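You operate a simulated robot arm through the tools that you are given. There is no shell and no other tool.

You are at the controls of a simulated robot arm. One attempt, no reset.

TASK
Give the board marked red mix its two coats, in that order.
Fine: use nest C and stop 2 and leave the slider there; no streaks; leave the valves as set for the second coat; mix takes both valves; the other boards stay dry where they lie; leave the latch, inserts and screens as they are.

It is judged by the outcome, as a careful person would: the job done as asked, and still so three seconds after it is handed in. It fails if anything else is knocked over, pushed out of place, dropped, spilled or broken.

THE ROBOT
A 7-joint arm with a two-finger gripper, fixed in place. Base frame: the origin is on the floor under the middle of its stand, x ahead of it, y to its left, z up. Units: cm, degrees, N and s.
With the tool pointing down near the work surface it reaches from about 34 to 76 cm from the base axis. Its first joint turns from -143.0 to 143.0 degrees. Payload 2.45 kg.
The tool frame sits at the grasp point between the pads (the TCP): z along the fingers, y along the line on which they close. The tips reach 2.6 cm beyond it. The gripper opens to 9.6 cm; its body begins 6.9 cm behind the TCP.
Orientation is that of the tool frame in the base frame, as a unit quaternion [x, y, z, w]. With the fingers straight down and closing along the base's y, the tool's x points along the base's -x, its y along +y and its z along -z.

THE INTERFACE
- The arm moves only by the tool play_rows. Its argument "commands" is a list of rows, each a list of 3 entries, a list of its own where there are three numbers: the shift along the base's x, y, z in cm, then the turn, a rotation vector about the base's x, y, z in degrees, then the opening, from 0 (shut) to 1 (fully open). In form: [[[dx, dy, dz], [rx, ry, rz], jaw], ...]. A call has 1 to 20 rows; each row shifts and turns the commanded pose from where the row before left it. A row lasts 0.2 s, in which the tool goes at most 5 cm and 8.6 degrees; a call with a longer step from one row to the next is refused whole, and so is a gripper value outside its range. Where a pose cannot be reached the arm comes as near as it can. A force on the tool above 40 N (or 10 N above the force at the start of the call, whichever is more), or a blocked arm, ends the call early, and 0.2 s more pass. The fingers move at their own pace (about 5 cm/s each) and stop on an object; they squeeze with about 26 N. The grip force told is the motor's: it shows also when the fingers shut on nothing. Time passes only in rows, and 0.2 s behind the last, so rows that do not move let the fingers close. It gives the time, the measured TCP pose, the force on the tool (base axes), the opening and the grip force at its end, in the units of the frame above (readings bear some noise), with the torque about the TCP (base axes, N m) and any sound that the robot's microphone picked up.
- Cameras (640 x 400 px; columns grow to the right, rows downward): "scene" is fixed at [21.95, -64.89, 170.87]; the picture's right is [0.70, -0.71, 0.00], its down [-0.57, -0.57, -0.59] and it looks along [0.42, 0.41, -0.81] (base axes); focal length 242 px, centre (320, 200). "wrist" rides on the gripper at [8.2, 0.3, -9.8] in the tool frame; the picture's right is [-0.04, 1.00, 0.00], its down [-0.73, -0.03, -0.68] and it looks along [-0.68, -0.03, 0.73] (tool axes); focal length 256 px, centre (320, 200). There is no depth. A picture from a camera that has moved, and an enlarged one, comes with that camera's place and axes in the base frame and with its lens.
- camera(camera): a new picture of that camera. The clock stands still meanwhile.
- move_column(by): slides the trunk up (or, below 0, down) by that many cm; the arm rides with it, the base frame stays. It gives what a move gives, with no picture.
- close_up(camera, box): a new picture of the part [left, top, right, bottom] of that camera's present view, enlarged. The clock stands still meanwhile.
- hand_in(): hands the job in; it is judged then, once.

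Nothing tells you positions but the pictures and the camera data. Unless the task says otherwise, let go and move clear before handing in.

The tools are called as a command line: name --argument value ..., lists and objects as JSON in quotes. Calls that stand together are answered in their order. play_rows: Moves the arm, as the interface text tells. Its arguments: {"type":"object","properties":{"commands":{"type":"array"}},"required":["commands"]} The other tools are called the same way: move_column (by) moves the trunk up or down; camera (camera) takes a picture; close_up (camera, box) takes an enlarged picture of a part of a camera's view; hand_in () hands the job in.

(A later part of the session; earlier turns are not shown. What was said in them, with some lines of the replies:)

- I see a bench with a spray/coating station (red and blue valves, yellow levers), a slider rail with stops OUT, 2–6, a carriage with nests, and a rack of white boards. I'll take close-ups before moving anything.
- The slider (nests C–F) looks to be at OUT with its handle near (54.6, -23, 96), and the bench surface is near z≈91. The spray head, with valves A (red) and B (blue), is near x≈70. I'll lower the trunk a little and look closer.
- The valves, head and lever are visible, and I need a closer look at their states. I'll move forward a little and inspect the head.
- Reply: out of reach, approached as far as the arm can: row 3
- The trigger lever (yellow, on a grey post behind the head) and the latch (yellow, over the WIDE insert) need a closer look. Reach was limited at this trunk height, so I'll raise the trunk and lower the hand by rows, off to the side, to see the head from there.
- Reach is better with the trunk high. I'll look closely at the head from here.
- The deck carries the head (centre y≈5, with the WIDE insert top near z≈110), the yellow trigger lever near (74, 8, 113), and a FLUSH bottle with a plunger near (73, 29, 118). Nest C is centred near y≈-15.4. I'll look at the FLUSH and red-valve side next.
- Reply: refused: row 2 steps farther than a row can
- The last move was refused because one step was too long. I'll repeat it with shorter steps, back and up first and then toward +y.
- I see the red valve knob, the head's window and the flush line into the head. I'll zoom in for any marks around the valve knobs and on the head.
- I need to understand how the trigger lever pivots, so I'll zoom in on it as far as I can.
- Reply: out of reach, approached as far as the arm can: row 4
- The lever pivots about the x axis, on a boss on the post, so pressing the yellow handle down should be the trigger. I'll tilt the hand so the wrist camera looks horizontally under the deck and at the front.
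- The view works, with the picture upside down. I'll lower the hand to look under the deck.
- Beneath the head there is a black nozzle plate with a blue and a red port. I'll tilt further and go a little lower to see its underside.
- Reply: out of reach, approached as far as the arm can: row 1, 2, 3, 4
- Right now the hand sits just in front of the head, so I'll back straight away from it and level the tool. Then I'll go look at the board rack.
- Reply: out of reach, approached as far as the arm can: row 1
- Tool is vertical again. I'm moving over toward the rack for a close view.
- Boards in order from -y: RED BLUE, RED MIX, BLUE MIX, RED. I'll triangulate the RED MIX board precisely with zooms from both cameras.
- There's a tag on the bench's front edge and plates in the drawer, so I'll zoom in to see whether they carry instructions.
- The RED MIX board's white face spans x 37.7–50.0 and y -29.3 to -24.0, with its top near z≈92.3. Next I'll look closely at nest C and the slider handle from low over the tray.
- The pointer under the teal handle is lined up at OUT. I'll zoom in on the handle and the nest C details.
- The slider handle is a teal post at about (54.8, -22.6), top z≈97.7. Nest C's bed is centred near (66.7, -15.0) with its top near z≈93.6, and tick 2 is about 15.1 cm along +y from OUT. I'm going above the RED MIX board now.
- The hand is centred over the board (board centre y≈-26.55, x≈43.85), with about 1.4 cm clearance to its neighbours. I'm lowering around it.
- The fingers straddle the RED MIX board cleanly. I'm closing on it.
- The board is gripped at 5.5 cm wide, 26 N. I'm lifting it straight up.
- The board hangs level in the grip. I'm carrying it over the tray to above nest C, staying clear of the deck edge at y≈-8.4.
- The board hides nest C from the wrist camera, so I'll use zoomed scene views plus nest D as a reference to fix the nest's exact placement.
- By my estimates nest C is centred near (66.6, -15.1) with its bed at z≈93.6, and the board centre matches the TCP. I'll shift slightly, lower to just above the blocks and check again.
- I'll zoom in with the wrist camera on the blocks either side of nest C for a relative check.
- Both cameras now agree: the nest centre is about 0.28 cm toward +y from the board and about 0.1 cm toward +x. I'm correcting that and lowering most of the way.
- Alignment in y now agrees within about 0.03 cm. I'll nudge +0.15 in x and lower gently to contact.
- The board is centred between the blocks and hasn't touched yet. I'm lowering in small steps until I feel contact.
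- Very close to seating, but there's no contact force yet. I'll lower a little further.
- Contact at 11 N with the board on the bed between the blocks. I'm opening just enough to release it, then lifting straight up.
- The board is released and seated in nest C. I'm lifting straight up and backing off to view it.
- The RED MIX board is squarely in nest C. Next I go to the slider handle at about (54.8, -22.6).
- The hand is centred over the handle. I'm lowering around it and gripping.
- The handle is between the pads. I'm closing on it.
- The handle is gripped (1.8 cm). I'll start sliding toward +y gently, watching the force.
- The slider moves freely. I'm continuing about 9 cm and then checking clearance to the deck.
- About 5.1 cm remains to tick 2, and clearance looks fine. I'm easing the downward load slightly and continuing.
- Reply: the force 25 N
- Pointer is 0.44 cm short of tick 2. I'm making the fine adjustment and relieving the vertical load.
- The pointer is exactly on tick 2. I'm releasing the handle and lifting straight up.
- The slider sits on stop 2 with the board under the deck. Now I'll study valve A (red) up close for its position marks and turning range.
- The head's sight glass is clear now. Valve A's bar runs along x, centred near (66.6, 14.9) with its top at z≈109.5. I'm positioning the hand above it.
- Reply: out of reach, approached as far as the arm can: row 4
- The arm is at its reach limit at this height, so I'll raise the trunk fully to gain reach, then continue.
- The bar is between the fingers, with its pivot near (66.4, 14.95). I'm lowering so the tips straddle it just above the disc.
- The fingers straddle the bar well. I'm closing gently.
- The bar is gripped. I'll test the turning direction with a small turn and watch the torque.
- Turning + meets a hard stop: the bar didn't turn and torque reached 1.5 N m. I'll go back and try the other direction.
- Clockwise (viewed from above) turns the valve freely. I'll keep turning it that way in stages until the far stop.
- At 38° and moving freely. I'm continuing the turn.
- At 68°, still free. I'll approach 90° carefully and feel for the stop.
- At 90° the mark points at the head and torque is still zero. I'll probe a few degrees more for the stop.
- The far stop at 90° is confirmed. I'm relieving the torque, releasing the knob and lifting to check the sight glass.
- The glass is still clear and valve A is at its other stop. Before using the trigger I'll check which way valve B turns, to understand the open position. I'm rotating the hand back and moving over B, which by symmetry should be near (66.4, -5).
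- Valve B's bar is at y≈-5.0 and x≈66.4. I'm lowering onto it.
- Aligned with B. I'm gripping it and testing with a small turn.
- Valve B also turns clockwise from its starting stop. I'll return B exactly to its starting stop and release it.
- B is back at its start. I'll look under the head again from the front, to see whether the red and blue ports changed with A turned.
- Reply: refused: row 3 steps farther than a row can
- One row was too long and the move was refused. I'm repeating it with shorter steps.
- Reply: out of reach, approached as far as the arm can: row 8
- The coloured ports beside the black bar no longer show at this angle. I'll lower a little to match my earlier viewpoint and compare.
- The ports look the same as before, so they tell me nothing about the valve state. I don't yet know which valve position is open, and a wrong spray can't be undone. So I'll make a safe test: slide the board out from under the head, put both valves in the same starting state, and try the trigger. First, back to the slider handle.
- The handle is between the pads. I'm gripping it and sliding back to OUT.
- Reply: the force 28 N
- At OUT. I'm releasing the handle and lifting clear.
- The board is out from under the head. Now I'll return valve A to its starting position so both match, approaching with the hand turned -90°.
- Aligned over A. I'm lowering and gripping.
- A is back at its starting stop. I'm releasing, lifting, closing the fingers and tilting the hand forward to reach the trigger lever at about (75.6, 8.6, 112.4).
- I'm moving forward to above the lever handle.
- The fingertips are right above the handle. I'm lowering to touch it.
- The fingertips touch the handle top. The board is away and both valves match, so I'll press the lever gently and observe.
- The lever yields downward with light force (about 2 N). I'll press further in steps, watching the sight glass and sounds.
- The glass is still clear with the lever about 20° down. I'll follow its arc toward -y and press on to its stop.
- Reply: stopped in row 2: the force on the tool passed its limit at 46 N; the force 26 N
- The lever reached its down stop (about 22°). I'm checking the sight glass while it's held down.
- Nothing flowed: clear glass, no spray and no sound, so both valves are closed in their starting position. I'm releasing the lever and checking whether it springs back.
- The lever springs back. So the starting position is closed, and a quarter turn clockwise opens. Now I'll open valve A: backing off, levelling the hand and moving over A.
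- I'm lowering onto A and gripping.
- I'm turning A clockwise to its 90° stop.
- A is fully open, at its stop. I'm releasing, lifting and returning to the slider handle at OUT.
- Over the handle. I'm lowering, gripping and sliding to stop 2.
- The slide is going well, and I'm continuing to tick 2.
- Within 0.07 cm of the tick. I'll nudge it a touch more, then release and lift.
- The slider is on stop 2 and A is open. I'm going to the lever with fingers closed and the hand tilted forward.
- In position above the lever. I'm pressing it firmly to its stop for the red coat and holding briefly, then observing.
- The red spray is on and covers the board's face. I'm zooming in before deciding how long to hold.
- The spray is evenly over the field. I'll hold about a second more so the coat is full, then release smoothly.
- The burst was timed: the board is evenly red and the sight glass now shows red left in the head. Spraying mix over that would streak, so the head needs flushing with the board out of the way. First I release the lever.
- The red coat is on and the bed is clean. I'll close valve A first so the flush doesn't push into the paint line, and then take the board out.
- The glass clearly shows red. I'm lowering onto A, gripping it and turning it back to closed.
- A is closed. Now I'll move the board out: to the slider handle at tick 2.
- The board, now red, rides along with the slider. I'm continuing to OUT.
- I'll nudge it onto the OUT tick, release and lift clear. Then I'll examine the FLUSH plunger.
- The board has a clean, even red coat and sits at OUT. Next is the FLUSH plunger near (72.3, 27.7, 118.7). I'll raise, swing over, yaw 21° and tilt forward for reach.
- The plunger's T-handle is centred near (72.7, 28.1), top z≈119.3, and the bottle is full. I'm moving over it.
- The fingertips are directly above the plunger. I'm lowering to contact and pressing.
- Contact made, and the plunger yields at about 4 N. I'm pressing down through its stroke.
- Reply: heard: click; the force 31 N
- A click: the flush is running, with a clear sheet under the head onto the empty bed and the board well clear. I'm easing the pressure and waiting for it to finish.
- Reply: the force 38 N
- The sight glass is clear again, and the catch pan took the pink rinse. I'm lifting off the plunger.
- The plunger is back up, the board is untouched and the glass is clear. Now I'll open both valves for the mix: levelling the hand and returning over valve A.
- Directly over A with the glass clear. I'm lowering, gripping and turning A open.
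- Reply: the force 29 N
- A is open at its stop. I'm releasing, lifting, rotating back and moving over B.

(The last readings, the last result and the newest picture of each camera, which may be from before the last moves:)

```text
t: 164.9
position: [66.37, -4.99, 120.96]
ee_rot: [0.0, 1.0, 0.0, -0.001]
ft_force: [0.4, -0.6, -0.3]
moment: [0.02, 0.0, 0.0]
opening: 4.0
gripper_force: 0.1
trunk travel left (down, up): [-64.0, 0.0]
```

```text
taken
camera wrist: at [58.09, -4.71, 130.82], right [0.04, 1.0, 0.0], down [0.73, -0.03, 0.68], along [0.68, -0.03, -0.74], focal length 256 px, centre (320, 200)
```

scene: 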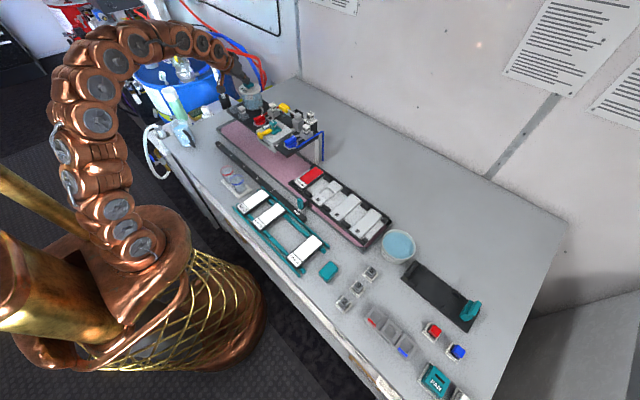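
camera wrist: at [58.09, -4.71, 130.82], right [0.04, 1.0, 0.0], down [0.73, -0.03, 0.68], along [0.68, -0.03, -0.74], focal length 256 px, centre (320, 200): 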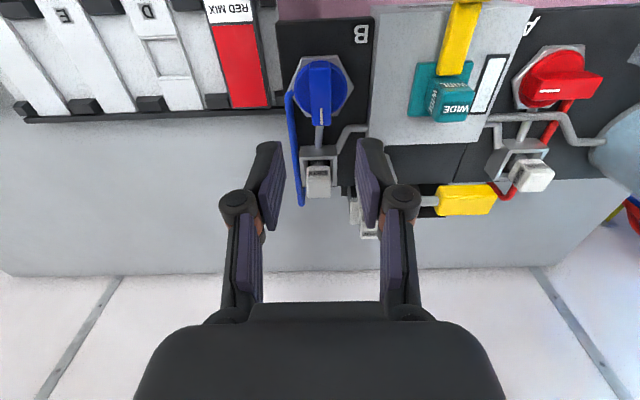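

Over B. I'm lowering, gripping and turning B clockwise to open.

play_rows --commands '[[[0.05, 0, -3], [0, 0, 0], 0.42], [[0, 0, -3], [0, 0, 0], 0.42], [[0, 0, -2.8], [0, 0, 0], 0.42], [[0, 0, -1.4], [0, 0, 0], 0.42], [[0, 0, 0], [0, 0, 0], 0.42], [[0, 0, 0], [0, 0, 0], 0.25], [[0, 0, 0], [0, 0, 0], 0.13], [[0, 0, 0], [0, 0, 0], 0.13], [[0, 0, 0], [0, 0, 0], 0.13]]'

play_rows --commands '[[[0, 0, 0], [0, 0, -6], 0.13], [[0, 0, 0], [0, 0, -6], 0.13], [[0, 0, 0], [0, 0, -6], 0.13], [[0, 0, 0], [0, 0, -6], 0.13], [[0, 0, 0], [0, 0, -6], 0.13], [[0, 0, 0], [0, 0, -6], 0.13], [[0, 0, 0], [0, 0, -6], 0.13], [[0, 0, 0], [0, 0, 0], 0.13]]'

camera --camera "wrist"

```text
t: 166.9
position: [66.24, -4.87, 110.72]
ee_rot: [-0.001, 1.0, 0.001, -0.002]
ft_force: [-1.1, 6.8, -2.9]
moment: [0.17, 0.02, 0.04]
opening: 1.73
gripper_force: 43.1
trunk travel left (down, up): [-64.0, 0.0]
```

```text
t: 168.7
position: [66.35, -4.89, 110.82]
ee_rot: [0.36, 0.933, 0.001, 0.0]
ft_force: [-8.4, 19.6, 11.2]
moment: [0.69, 0.42, 0.03]
opening: 1.7
gripper_force: 42.1
trunk travel left (down, up): [-64.0, 0.0]
```

```text
taken
camera wrist: at [60.34, 0.89, 120.64], right [0.7, 0.71, 0.0], down [0.52, -0.51, 0.68], along [0.49, -0.47, -0.73], focal length 256 px, centre (320, 200)
```

wrist: 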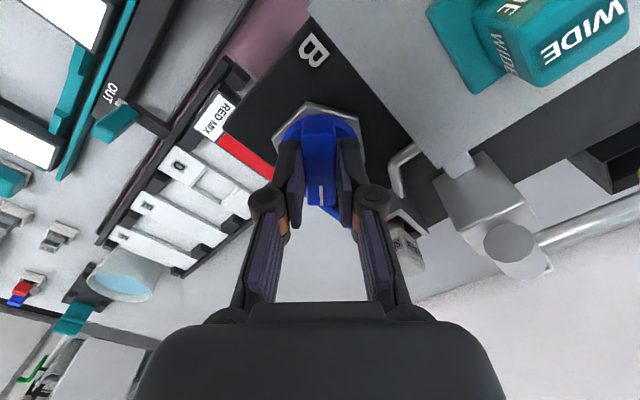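

Turning freely, with a small sideways load. I'll correct by 0.1 cm and finish the turn.

play_rows --commands '[[[-0.05, 0.1, 0], [0, 0, -6], 0.13], [[0, 0, 0], [0, 0, -6], 0.13], [[0, 0, 0], [0, 0, -6], 0.13], [[0, 0, 0], [0, 0, -6], 0.13], [[0, 0, 0], [0, 0, -6], 0.13], [[0, 0, 0], [0, 0, -6], 0.13], [[0, 0, 0], [0, 0, -6], 0.13], [[0, 0, 0], [0, 0, -6], 0.13], [[0, 0, 0], [0, 0, -3], 0.13], [[0, 0, 0], [0, 0, 0], 0.13]]'

close_up --camera "wrist" --box '[240, 80, 400, 240]'

```text
t: 170.6
position: [66.5, -4.81, 110.78]
ee_rot: [0.712, 0.702, 0.003, 0.0]
ft_force: [11.3, 13.8, 1.3]
moment: [0.72, -0.45, 0.58]
opening: 1.72
gripper_force: 42.3
trunk travel left (down, up): [-64.0, 0.0]
stopped in row 9: the force on the tool passed its limit at 41 N (the readings are from after the stop); the commanded pose is now the measured one
```

```text
2.50 times, centred on (320, 160) of wrist
camera zoom: at [66.74, 3.35, 120.68], right [1.0, -0.05, 0.01], down [-0.04, -0.74, 0.68], along [-0.03, -0.67, -0.74], focal length 640 px, centre (320, 300)
```

zoom: 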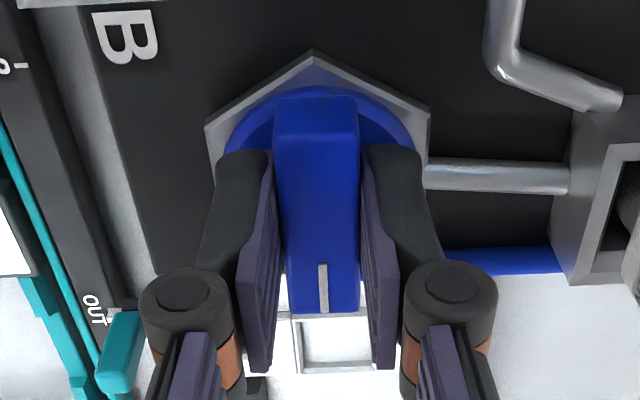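

B is fully open at its stop. I'm releasing, lifting and returning to the slider handle.

play_rows --commands '[[[0, 0, 0], [0, 0, 1], 0.13], [[0, 0, 0], [0, 0, 0], 0.35], [[0, 0, 0], [0, 0, 0], 0.42], [[0, 0, 2], [0, 0, 0], 0.42], [[0, 0, 4], [0, 0, 0], 0.42], [[0, 0, 3], [0, 0, 8], 0.42], [[-3, -1, 0], [0, 0, 8], 0.55], [[-3, -1.5, 0], [0, 0, 8], 0.55], [[-3, -1.5, 0], [0, 0, 8], 0.55], [[-2.5, -1.5, 0], [0, 0, 8], 0.55], [[0, -2, 0], [0, 0, 8], 0.55], [[0, -2, 0], [0, 0, 8], 0.55], [[0, -2, 0], [0, 0, 8], 0.55], [[0, -2, 0], [0, 0, 8], 0.55], [[0, -2, 0], [0, 0, 8], 0.55], [[0, -2.1, 0], [0, 0, 8], 0.55], [[0, 0, -2], [0, 0, 2], 0.55], [[0, 0, -3], [0, 0, 0], 0.55], [[0, 0, 0], [0, 0, 0], 0.55]]'

camera --camera "wrist"

close_up --camera "scene" --box '[245, 95, 345, 165]'

```text
t: 174.6
position: [54.94, -22.51, 114.64]
ee_rot: [-0.001, 1.0, 0.002, -0.001]
ft_force: [-0.1, 0.3, 0.1]
moment: [-0.03, -0.04, -0.04]
opening: 5.26
gripper_force: 0.1
trunk travel left (down, up): [-64.0, 0.0]
```

```text
taken
camera wrist: at [46.59, -22.3, 124.63], right [0.04, 1.0, 0.0], down [0.73, -0.03, 0.68], along [0.68, -0.02, -0.74], focal length 256 px, centre (320, 200)
```

wrist: 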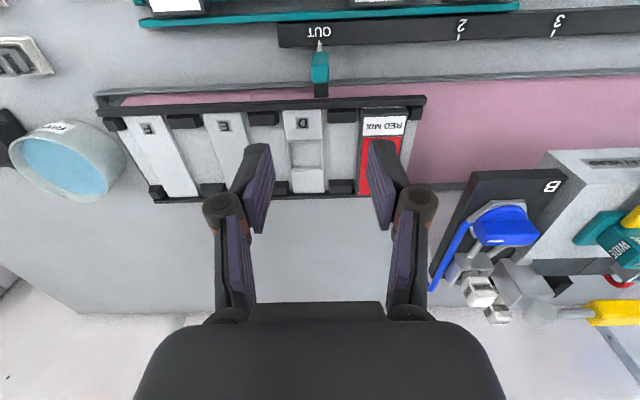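

```text
5.71 times, centred on (295, 130) of scene
camera zoom: at [21.95, -64.89, 170.87], right [0.7, -0.71, 0.0], down [-0.57, -0.57, -0.59], along [0.42, 0.41, -0.81], focal length 1382 px, centre (463, 600)
```

zoom: 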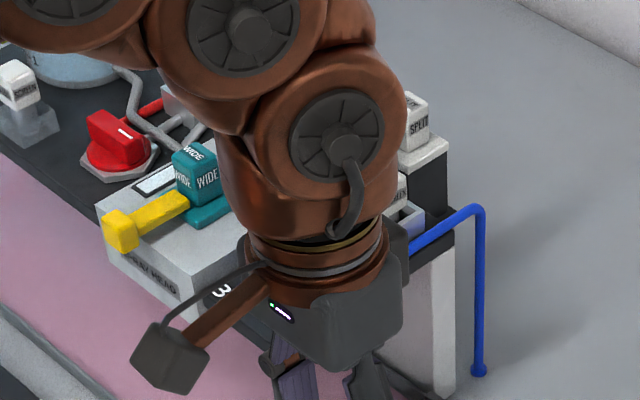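

Both valves are open and the glass is clear. I'm going down to the handle to slide to stop 2 again.

play_rows --commands '[[[-0.1, 0, -4], [-0.2, 0, 0], 0.55], [[-0.1, 0, -4], [0, 0, 0], 0.55], [[0, 0, -4], [0, 0, 0], 0.55], [[0, 0, -3.2], [0, 0, 0], 0.55], [[0, 0, -2], [0, 0, 0], 0.55], [[0, 0, -0.6], [0, 0, 0], 0.55], [[0, 0, 0], [0, 0, 0], 0.55], [[0, 0, 0], [0, 0, 0], 0.3], [[0, 0, 0], [0, 0, 0], 0.13], [[0, 0, 0], [0, 0, 0], 0.13], [[0, 0, 0], [0, 0, 0], 0.13]]'

camera --camera "wrist"

```text
t: 177.0
position: [54.64, -22.65, 96.97]
ee_rot: [-0.001, 1.0, 0.001, -0.001]
ft_force: [1.4, 12.6, 0.4]
moment: [0.36, 0.07, -0.16]
opening: 1.8
gripper_force: 40.3
trunk travel left (down, up): [-64.0, 0.0]
```

```text
taken
camera wrist: at [46.39, -22.2, 106.9], right [0.04, 1.0, 0.0], down [0.74, -0.03, 0.68], along [0.68, -0.03, -0.74], focal length 256 px, centre (320, 200)
```

wrist: 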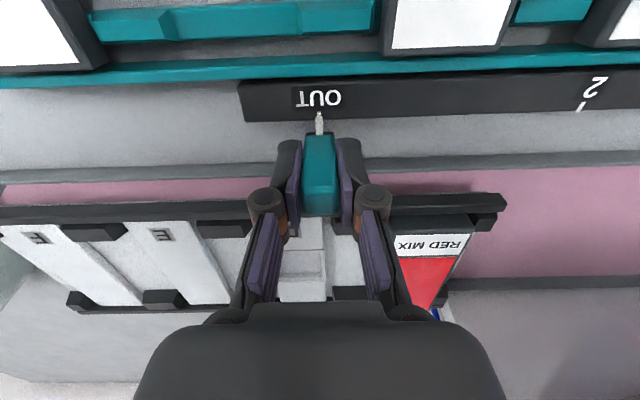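

play_rows --commands '[[[0, 0.5, 0], [0, 0, 0], 0.13], [[0, 1, 0], [0, 0, 0], 0.13], [[0, 1, 0], [0, 0, 0], 0.13], [[0, 1, 0], [0, 0, 0], 0.13], [[0, 1, 0], [0, 0, 0], 0.13], [[0, 1, 0], [0, 0, 0], 0.13], [[0, 1, 0], [0, 0, 0], 0.13], [[0, 1, 0], [0, 0, 0], 0.13], [[0, 0, 0], [0, 0, 0], 0.13]]'

play_rows --commands '[[[0, 1, 0], [0, 0, 0], 0.13], [[0, 1, 0], [0, 0, 0], 0.13], [[0, 1, 0], [0, 0, 0], 0.13], [[0, 1, 0], [0, 0, 0], 0.13], [[0, 1, 0], [0, 0, 0], 0.13], [[0, 1, 0], [0, 0, 0], 0.13], [[0, 1, 0], [0, 0, 0], 0.13], [[0, 0.4, 0], [0, 0, 0], 0.13], [[0, 0, 0], [0, 0, 0], 0.13]]'

close_up --camera "wrist" --box '[260, 70, 420, 170]'

```text
t: 179.0
position: [54.68, -15.11, 96.97]
ee_rot: [-0.001, 1.0, 0.0, -0.002]
ft_force: [4.3, 0.8, -9.9]
moment: [0.09, 1.1, -0.1]
opening: 1.78
gripper_force: 42.4
trunk travel left (down, up): [-64.0, 0.0]
```

```text
t: 181.0
position: [54.58, -7.55, 96.91]
ee_rot: [-0.001, 1.0, 0.0, -0.001]
ft_force: [2.0, 2.6, -8.4]
moment: [0.09, -1.2, -0.11]
opening: 1.78
gripper_force: 43.4
trunk travel left (down, up): [-64.0, 0.0]
```

```text
4.00 times, centred on (340, 120) of wrist
camera zoom: at [46.38, -7.31, 106.9], right [0.04, 1.0, 0.0], down [0.74, -0.03, 0.68], along [0.68, -0.03, -0.74], focal length 1024 px, centre (240, 520)
```

zoom: 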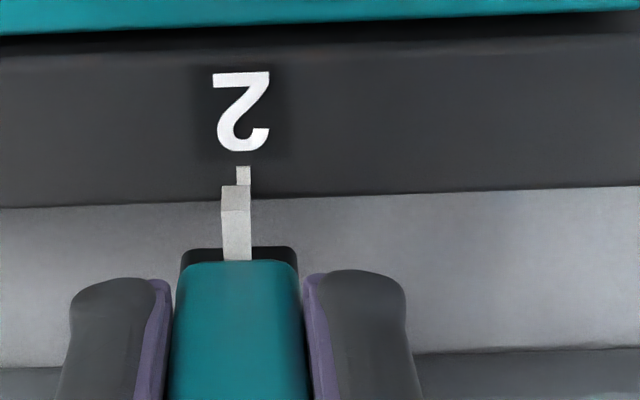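

I'll nudge 0.1 cm onto the tick, then release and lift.

play_rows --commands '[[[0, 0.11, 0], [0, 0, 0], 0.13], [[0, 0, 0], [0, 0, 0], 0.13], [[0, 0, 0], [0, 0, 0], 0.3], [[0, 0, 0], [0, 0, 0], 0.45], [[0, 0, 0], [0, 0, 0], 0.45], [[0, 0, 2], [0, 0, 0], 0.45], [[0, 0, 4], [0, 0, 0], 0.45], [[-1, 0, 4], [0, 0, 0], 0.45], [[-2, 0, 4], [0, 0, 0], 0.45]]'

close_up --camera "wrist" --box '[220, 0, 420, 125]'

camera --camera "wrist"

```text
t: 183.0
position: [51.54, -7.53, 110.92]
ee_rot: [-0.001, 1.0, -0.001, -0.001]
ft_force: [0.6, -0.6, 0.2]
moment: [-0.03, 0.01, 0.02]
opening: 4.32
gripper_force: 0.0
trunk travel left (down, up): [-64.0, 0.0]
```

```text
3.20 times, centred on (320, 62) of wrist
camera zoom: at [43.3, -7.24, 120.87], right [0.04, 1.0, 0.0], down [0.73, -0.03, 0.68], along [0.68, -0.03, -0.74], focal length 819 px, centre (320, 640)
```

zoom: 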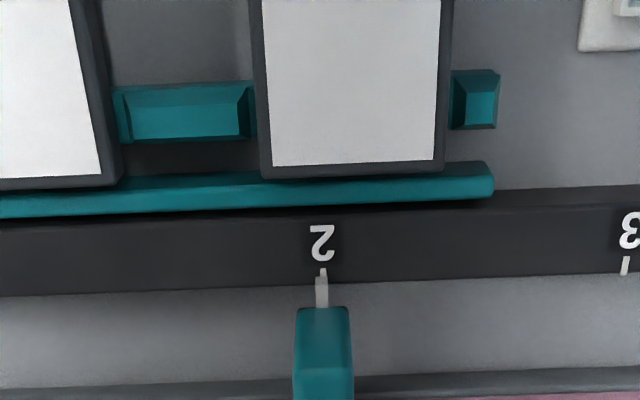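

```text
taken
camera wrist: at [43.3, -7.24, 120.87], right [0.04, 1.0, 0.0], down [0.73, -0.03, 0.68], along [0.68, -0.03, -0.74], focal length 256 px, centre (320, 200)
```

wrist: 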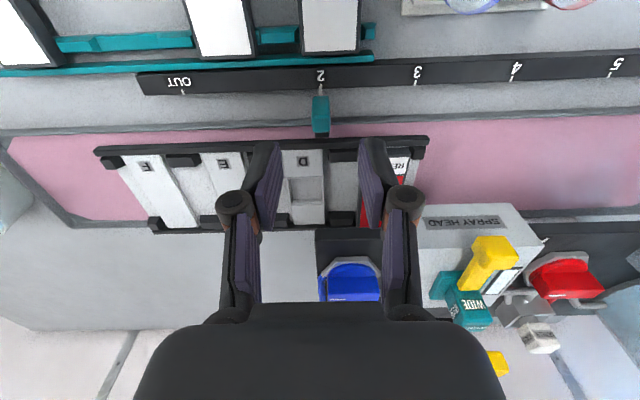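

The slider is on stop 2, the glass is clear and both valves are open. I'm returning to the lever for the mix coat.

play_rows --commands '[[[0, 2, 3], [0, 0, 0], 0.2], [[1, 3, 3], [0, 0, 0], 0], [[2, 3, 3], [0, 0, 0], 0], [[2, 3, 0.7], [0, -8, 0], 0], [[2, 3, 0], [0, -8, 0], 0], [[2, 3, 0], [0, -8, 0], 0], [[2, 0, 0], [0, -6.5, 0], 0], [[3, 0, 0], [0, 0, 0], 0], [[3, 0, 0], [0, 0, 0], 0], [[3, 0, 0], [0, 0, 0], 0], [[2.7, 0, 0], [0, 0, 0], 0], [[0, 0, 0], [0, 0, 0], 0]]'

camera --camera "wrist"

close_up --camera "scene" --box '[245, 95, 345, 195]'

```text
t: 185.6
position: [74.55, 9.3, 120.8]
ee_rot: [-0.001, 0.965, 0.0, 0.262]
ft_force: [-0.4, -0.6, -0.1]
moment: [-0.01, 0.06, -0.01]
opening: 0.01
gripper_force: 25.7
trunk travel left (down, up): [-64.0, 0.0]
```

```text
taken
camera wrist: at [62.4, 9.68, 125.17], right [0.03, 1.0, 0.02], down [0.29, -0.03, 0.96], along [0.96, -0.03, -0.29], focal length 256 px, centre (320, 200)
```

wrist: 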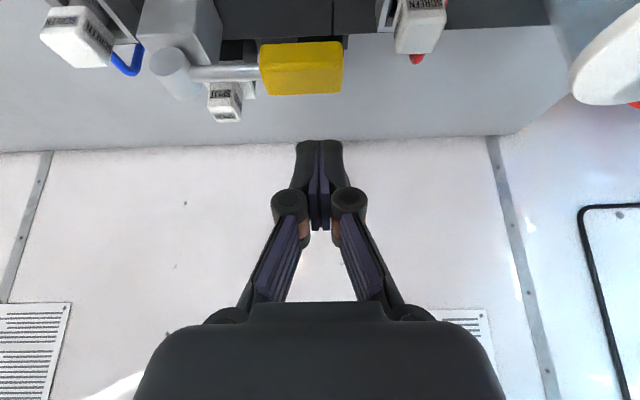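

```text
4.00 times, centred on (295, 145) of scene
camera zoom: at [21.95, -64.89, 170.87], right [0.7, -0.71, 0.0], down [-0.57, -0.57, -0.59], along [0.42, 0.41, -0.81], focal length 967 px, centre (420, 420)
```

zoom: 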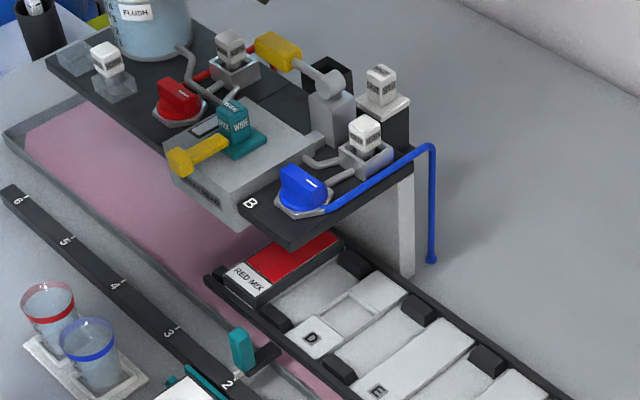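

Everything is set: A and B open, glass clear, board at stop 2. I'm pressing the lever to its stop for the mix coat and holding it for the timed burst.

play_rows --commands '[[[-0.1, 0.05, -2.3], [0, 0, 0], 0], [[0, 0, -2.1], [0, 0, 0], 0], [[0, 0, -1.9], [0, 0, 0], 0], [[0, -0.05, -1.7], [0, 0, 0], 0], [[0, 0, -0.15], [0, 0, 0], 0], [[0, 0, 0], [0, 0, 0], 0]]'

close_up --camera "scene" --box '[245, 95, 345, 195]'

```text
t: 187.0
position: [74.29, 9.35, 112.64]
ee_rot: [-0.001, 0.965, 0.0, 0.263]
ft_force: [1.6, -0.3, 20.8]
moment: [-0.18, -0.09, -0.02]
opening: 0.0
gripper_force: 25.4
trunk travel left (down, up): [-64.0, 0.0]
```

```text
4.00 times, centred on (295, 145) of scene
camera zoom: at [21.95, -64.89, 170.87], right [0.7, -0.71, 0.0], down [-0.57, -0.57, -0.59], along [0.42, 0.41, -0.81], focal length 967 px, centre (420, 420)
```

zoom: 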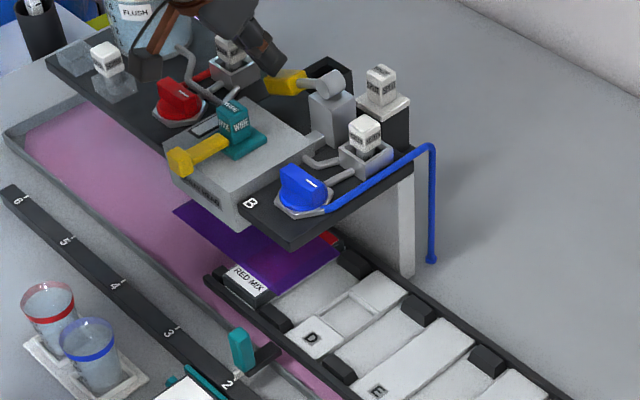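

The purple mix is spraying over the board. I'm holding until the burst completes.

play_rows --commands '[[[0, 0, 0], [0, 0, 0], 0], [[0, 0, 0], [0, 0, 0], 0], [[0, 0, 0], [0, 0, 0], 0], [[0, 0, 0], [0, 0, 0], 0]]'

close_up --camera "scene" --box '[245, 95, 345, 195]'

close_up --camera "scene" --box '[280, 145, 340, 185]'

```text
t: 188.0
position: [74.25, 9.48, 112.64]
ee_rot: [-0.002, 0.965, 0.001, 0.264]
ft_force: [3.1, 5.7, 24.1]
moment: [-0.06, -0.18, 0.04]
opening: 0.0
gripper_force: 26.2
trunk travel left (down, up): [-64.0, 0.0]
```

```text
4.00 times, centred on (295, 145) of scene
camera zoom: at [21.95, -64.89, 170.87], right [0.7, -0.71, 0.0], down [-0.57, -0.57, -0.59], along [0.42, 0.41, -0.81], focal length 967 px, centre (420, 420)
```

zoom: 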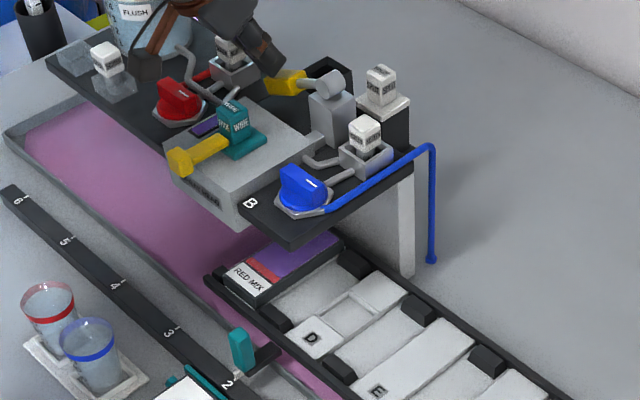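

```text
10.00 times, centred on (310, 165) of scene
camera zoom: at [21.95, -64.89, 170.87], right [0.7, -0.71, 0.0], down [-0.57, -0.57, -0.59], along [0.42, 0.41, -0.81], focal length 2418 px, centre (420, 550)
```

zoom: 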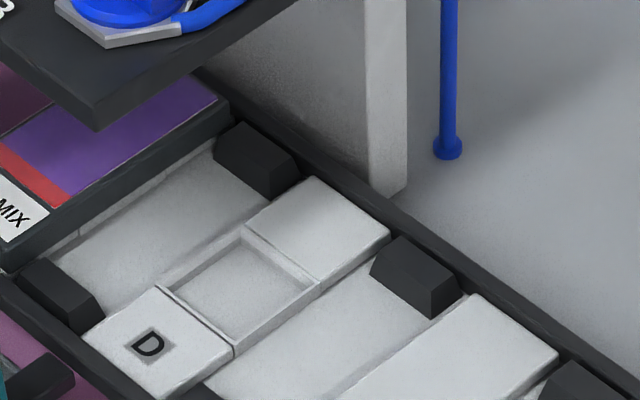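

The mix coat is on: even purple, with the first red coat showing as a band by the label. I'm releasing the lever and backing away.

play_rows --commands '[[[0, 0, 1], [0, 0, 0], 0], [[0, 0, 2], [0, 0, 0], 0], [[0, 0, 3], [0, 0, 0], 0], [[0, 0, 2], [0, 0, 0], 0], [[-3, 0, 0], [0, 0, 0], 0], [[-3, 0, 0], [0, 8, 0], 0], [[-3, 0, 0], [0, 8, 0], 0], [[-3, 0, 0], [0, 8, 0], 0.3], [[-3, -1, 0], [0, 6.5, 0], 0.5], [[-3, -2, 0], [0, 0, 0], 0.5], [[-2, -2, 0], [0, 0, 0], 0.5]]'

camera --camera "wrist"

close_up --camera "scene" --box '[245, 85, 365, 205]'

camera --camera "scene"

```text
t: 190.4
position: [54.3, 4.55, 120.37]
ee_rot: [-0.002, 1.0, 0.0, -0.002]
ft_force: [-0.3, 0.6, 0.5]
moment: [0.0, 0.0, 0.02]
opening: 4.79
gripper_force: 0.0
trunk travel left (down, up): [-64.0, 0.0]
```

```text
taken
camera wrist: at [46.09, 4.76, 130.25], right [0.04, 1.0, 0.0], down [0.74, -0.03, 0.68], along [0.68, -0.03, -0.74], focal length 256 px, centre (320, 200)
```

wrist: 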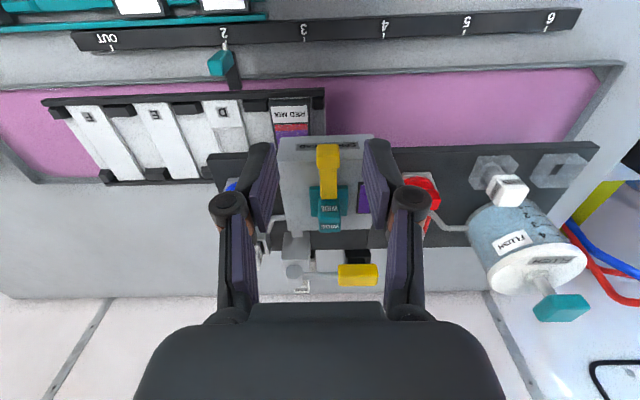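

```text
3.33 times, centred on (305, 145) of scene
camera zoom: at [21.95, -64.89, 170.87], right [0.7, -0.71, 0.0], down [-0.57, -0.57, -0.59], along [0.42, 0.41, -0.81], focal length 806 px, centre (370, 383)
```

zoom: 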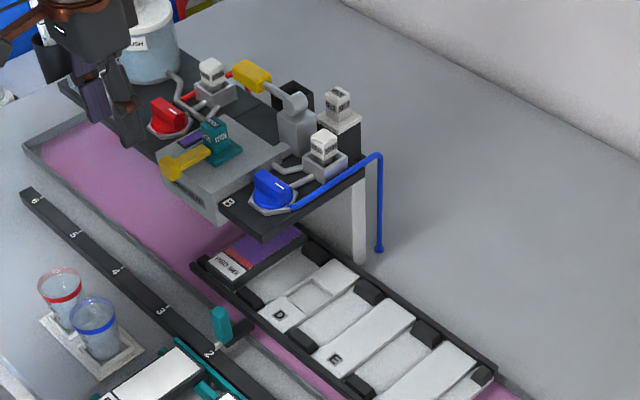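

```text
taken
```

scene: 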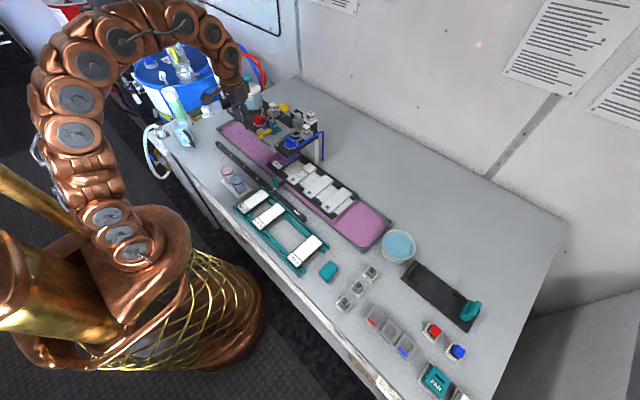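

I'm moving to a low frontal view to inspect the board's finish and confirm the slider and valves.

play_rows --commands '[[[-1, -3, -2], [0, -8, 0], 0.5], [[-1, -3, -2], [0, -8, 0], 0.5], [[0, -2, -3], [0, -8, 0], 0.5], [[0, 0, -3], [0, 0, 0], 0.5], [[0, 0, -2], [0, 0, 0], 0.5], [[0, 0, 0], [0, 0, 0], 0.5]]'

camera --camera "wrist"

close_up --camera "wrist" --box '[220, 40, 420, 165]'

```text
t: 191.8
position: [52.3, -3.8, 108.53]
ee_rot: [0.0, 0.978, 0.0, 0.208]
ft_force: [-0.1, 0.2, -0.2]
moment: [0.0, 0.0, 0.01]
opening: 4.81
gripper_force: 0.0
trunk travel left (down, up): [-64.0, 0.0]
```

```text
taken
camera wrist: at [40.71, -3.41, 114.27], right [0.03, 1.0, 0.02], down [0.4, -0.03, 0.92], along [0.92, -0.03, -0.4], focal length 256 px, centre (320, 200)
```

wrist: 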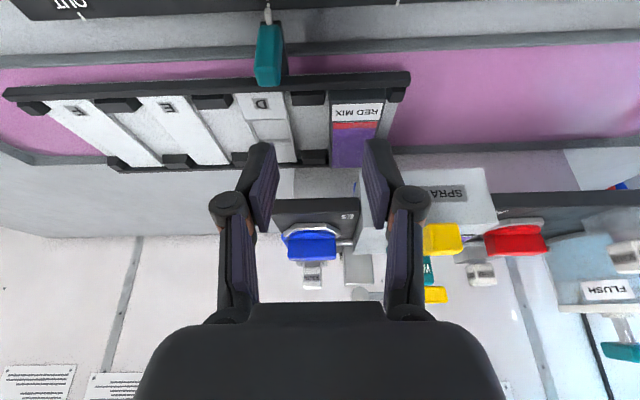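

```text
3.20 times, centred on (320, 102) of wrist
camera zoom: at [40.71, -3.41, 114.27], right [0.03, 1.0, 0.02], down [0.4, -0.03, 0.92], along [0.92, -0.03, -0.4], focal length 819 px, centre (320, 512)
```

zoom: 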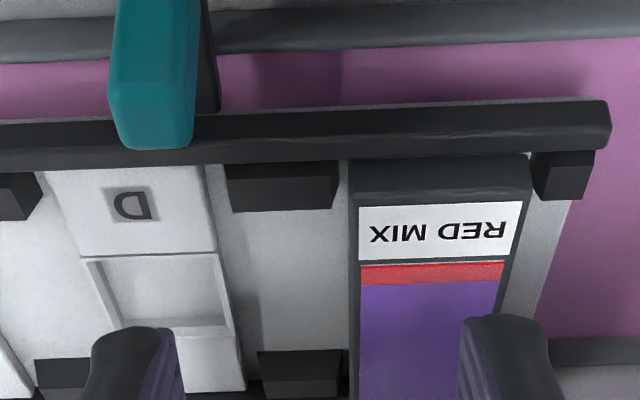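

The finish is even purple over red with no streaks, and neighbouring nests and racked boards are clean. I'm lifting the arm well clear for a final check.

play_rows --commands '[[[-1, 0, 4], [0, 8, 0], 0.5], [[-1, 0, 4], [0, 8, 0], 0.5], [[-1, 0, 4], [0, 8, 0], 0.5], [[0, 0, 2], [0, 0, 0], 0.5], [[0, 0, 0], [0, 0, 0], 0.5], [[0, 0, 0], [0, 0, 0], 0.5]]'

camera --camera "wrist"

close_up --camera "scene" --box '[225, 75, 345, 175]'

close_up --camera "scene" --box '[225, 150, 345, 270]'

```text
t: 193.2
position: [49.14, -3.42, 122.43]
ee_rot: [0.0, 1.0, 0.001, -0.001]
ft_force: [-0.1, 0.4, 0.6]
moment: [-0.01, 0.01, -0.02]
opening: 4.8
gripper_force: 0.1
trunk travel left (down, up): [-64.0, 0.0]
```

```text
taken
camera wrist: at [40.94, -3.17, 132.4], right [0.04, 1.0, 0.0], down [0.74, -0.03, 0.68], along [0.68, -0.03, -0.74], focal length 256 px, centre (320, 200)
```

wrist: 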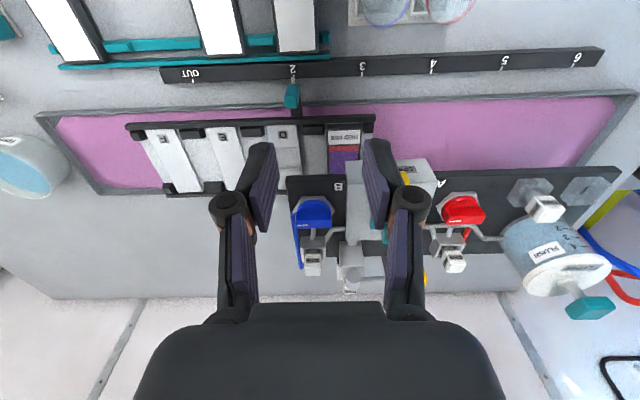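

```text
4.00 times, centred on (285, 125) of scene
camera zoom: at [21.95, -64.89, 170.87], right [0.7, -0.71, 0.0], down [-0.57, -0.57, -0.59], along [0.42, 0.41, -0.81], focal length 967 px, centre (460, 500)
```

zoom: 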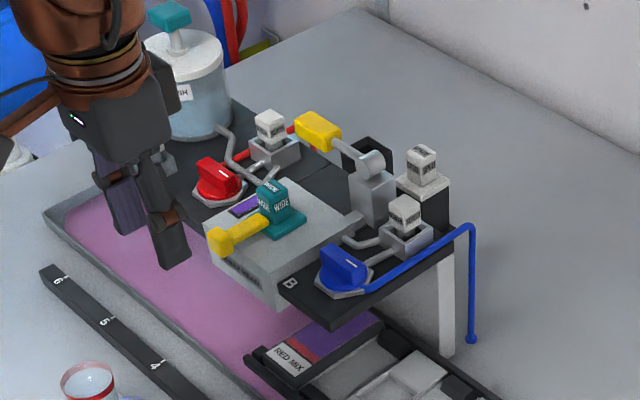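

```text
3.33 times, centred on (285, 210) of scene
camera zoom: at [21.95, -64.89, 170.87], right [0.7, -0.71, 0.0], down [-0.57, -0.57, -0.59], along [0.42, 0.41, -0.81], focal length 806 px, centre (437, 167)
```

zoom: 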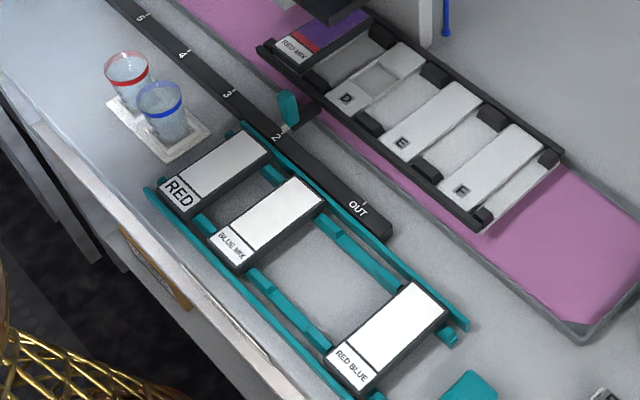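

The RED MIX board sits in nest C at stop 2 with mix over red and no streaks. Both valves are open, and the lever and plunger are back at rest. The other boards are dry in the rack, and the latch, inserts and screens are as they were. The arm is clear, so I'm handing in.

hand_in

```text
The job is handed in.
```

The RED MIX board has its red coat and then its mix coat, and I've handed the job in. It sits in nest C with the slider at stop 2. I saw no streaks, only a narrow band of the red coat showing by the label.

- **Valves:** both A and B are open, as set for the mix coat.
- **Flush between coats:** the sight glass showed red left in the head after the first coat. I closed valve A, moved the slider to OUT, pressed the FLUSH plunger once and waited for the glass to clear. Then I reopened A, opened B and put the slider back on stop 2 for the mix.
- **Trigger test:** the valves had no open or closed marks. Before any paint, I tried the trigger once with both in their starting position and the board out of the way; nothing flowed.
- **Pan under the head:** it is now tinted pink-purple from the rinse water and overspray.
- **Left as they were:** the RED, BLUE MIX and RED BLUE boards are dry in the rack. I did not touch the latch, inserts or screens.
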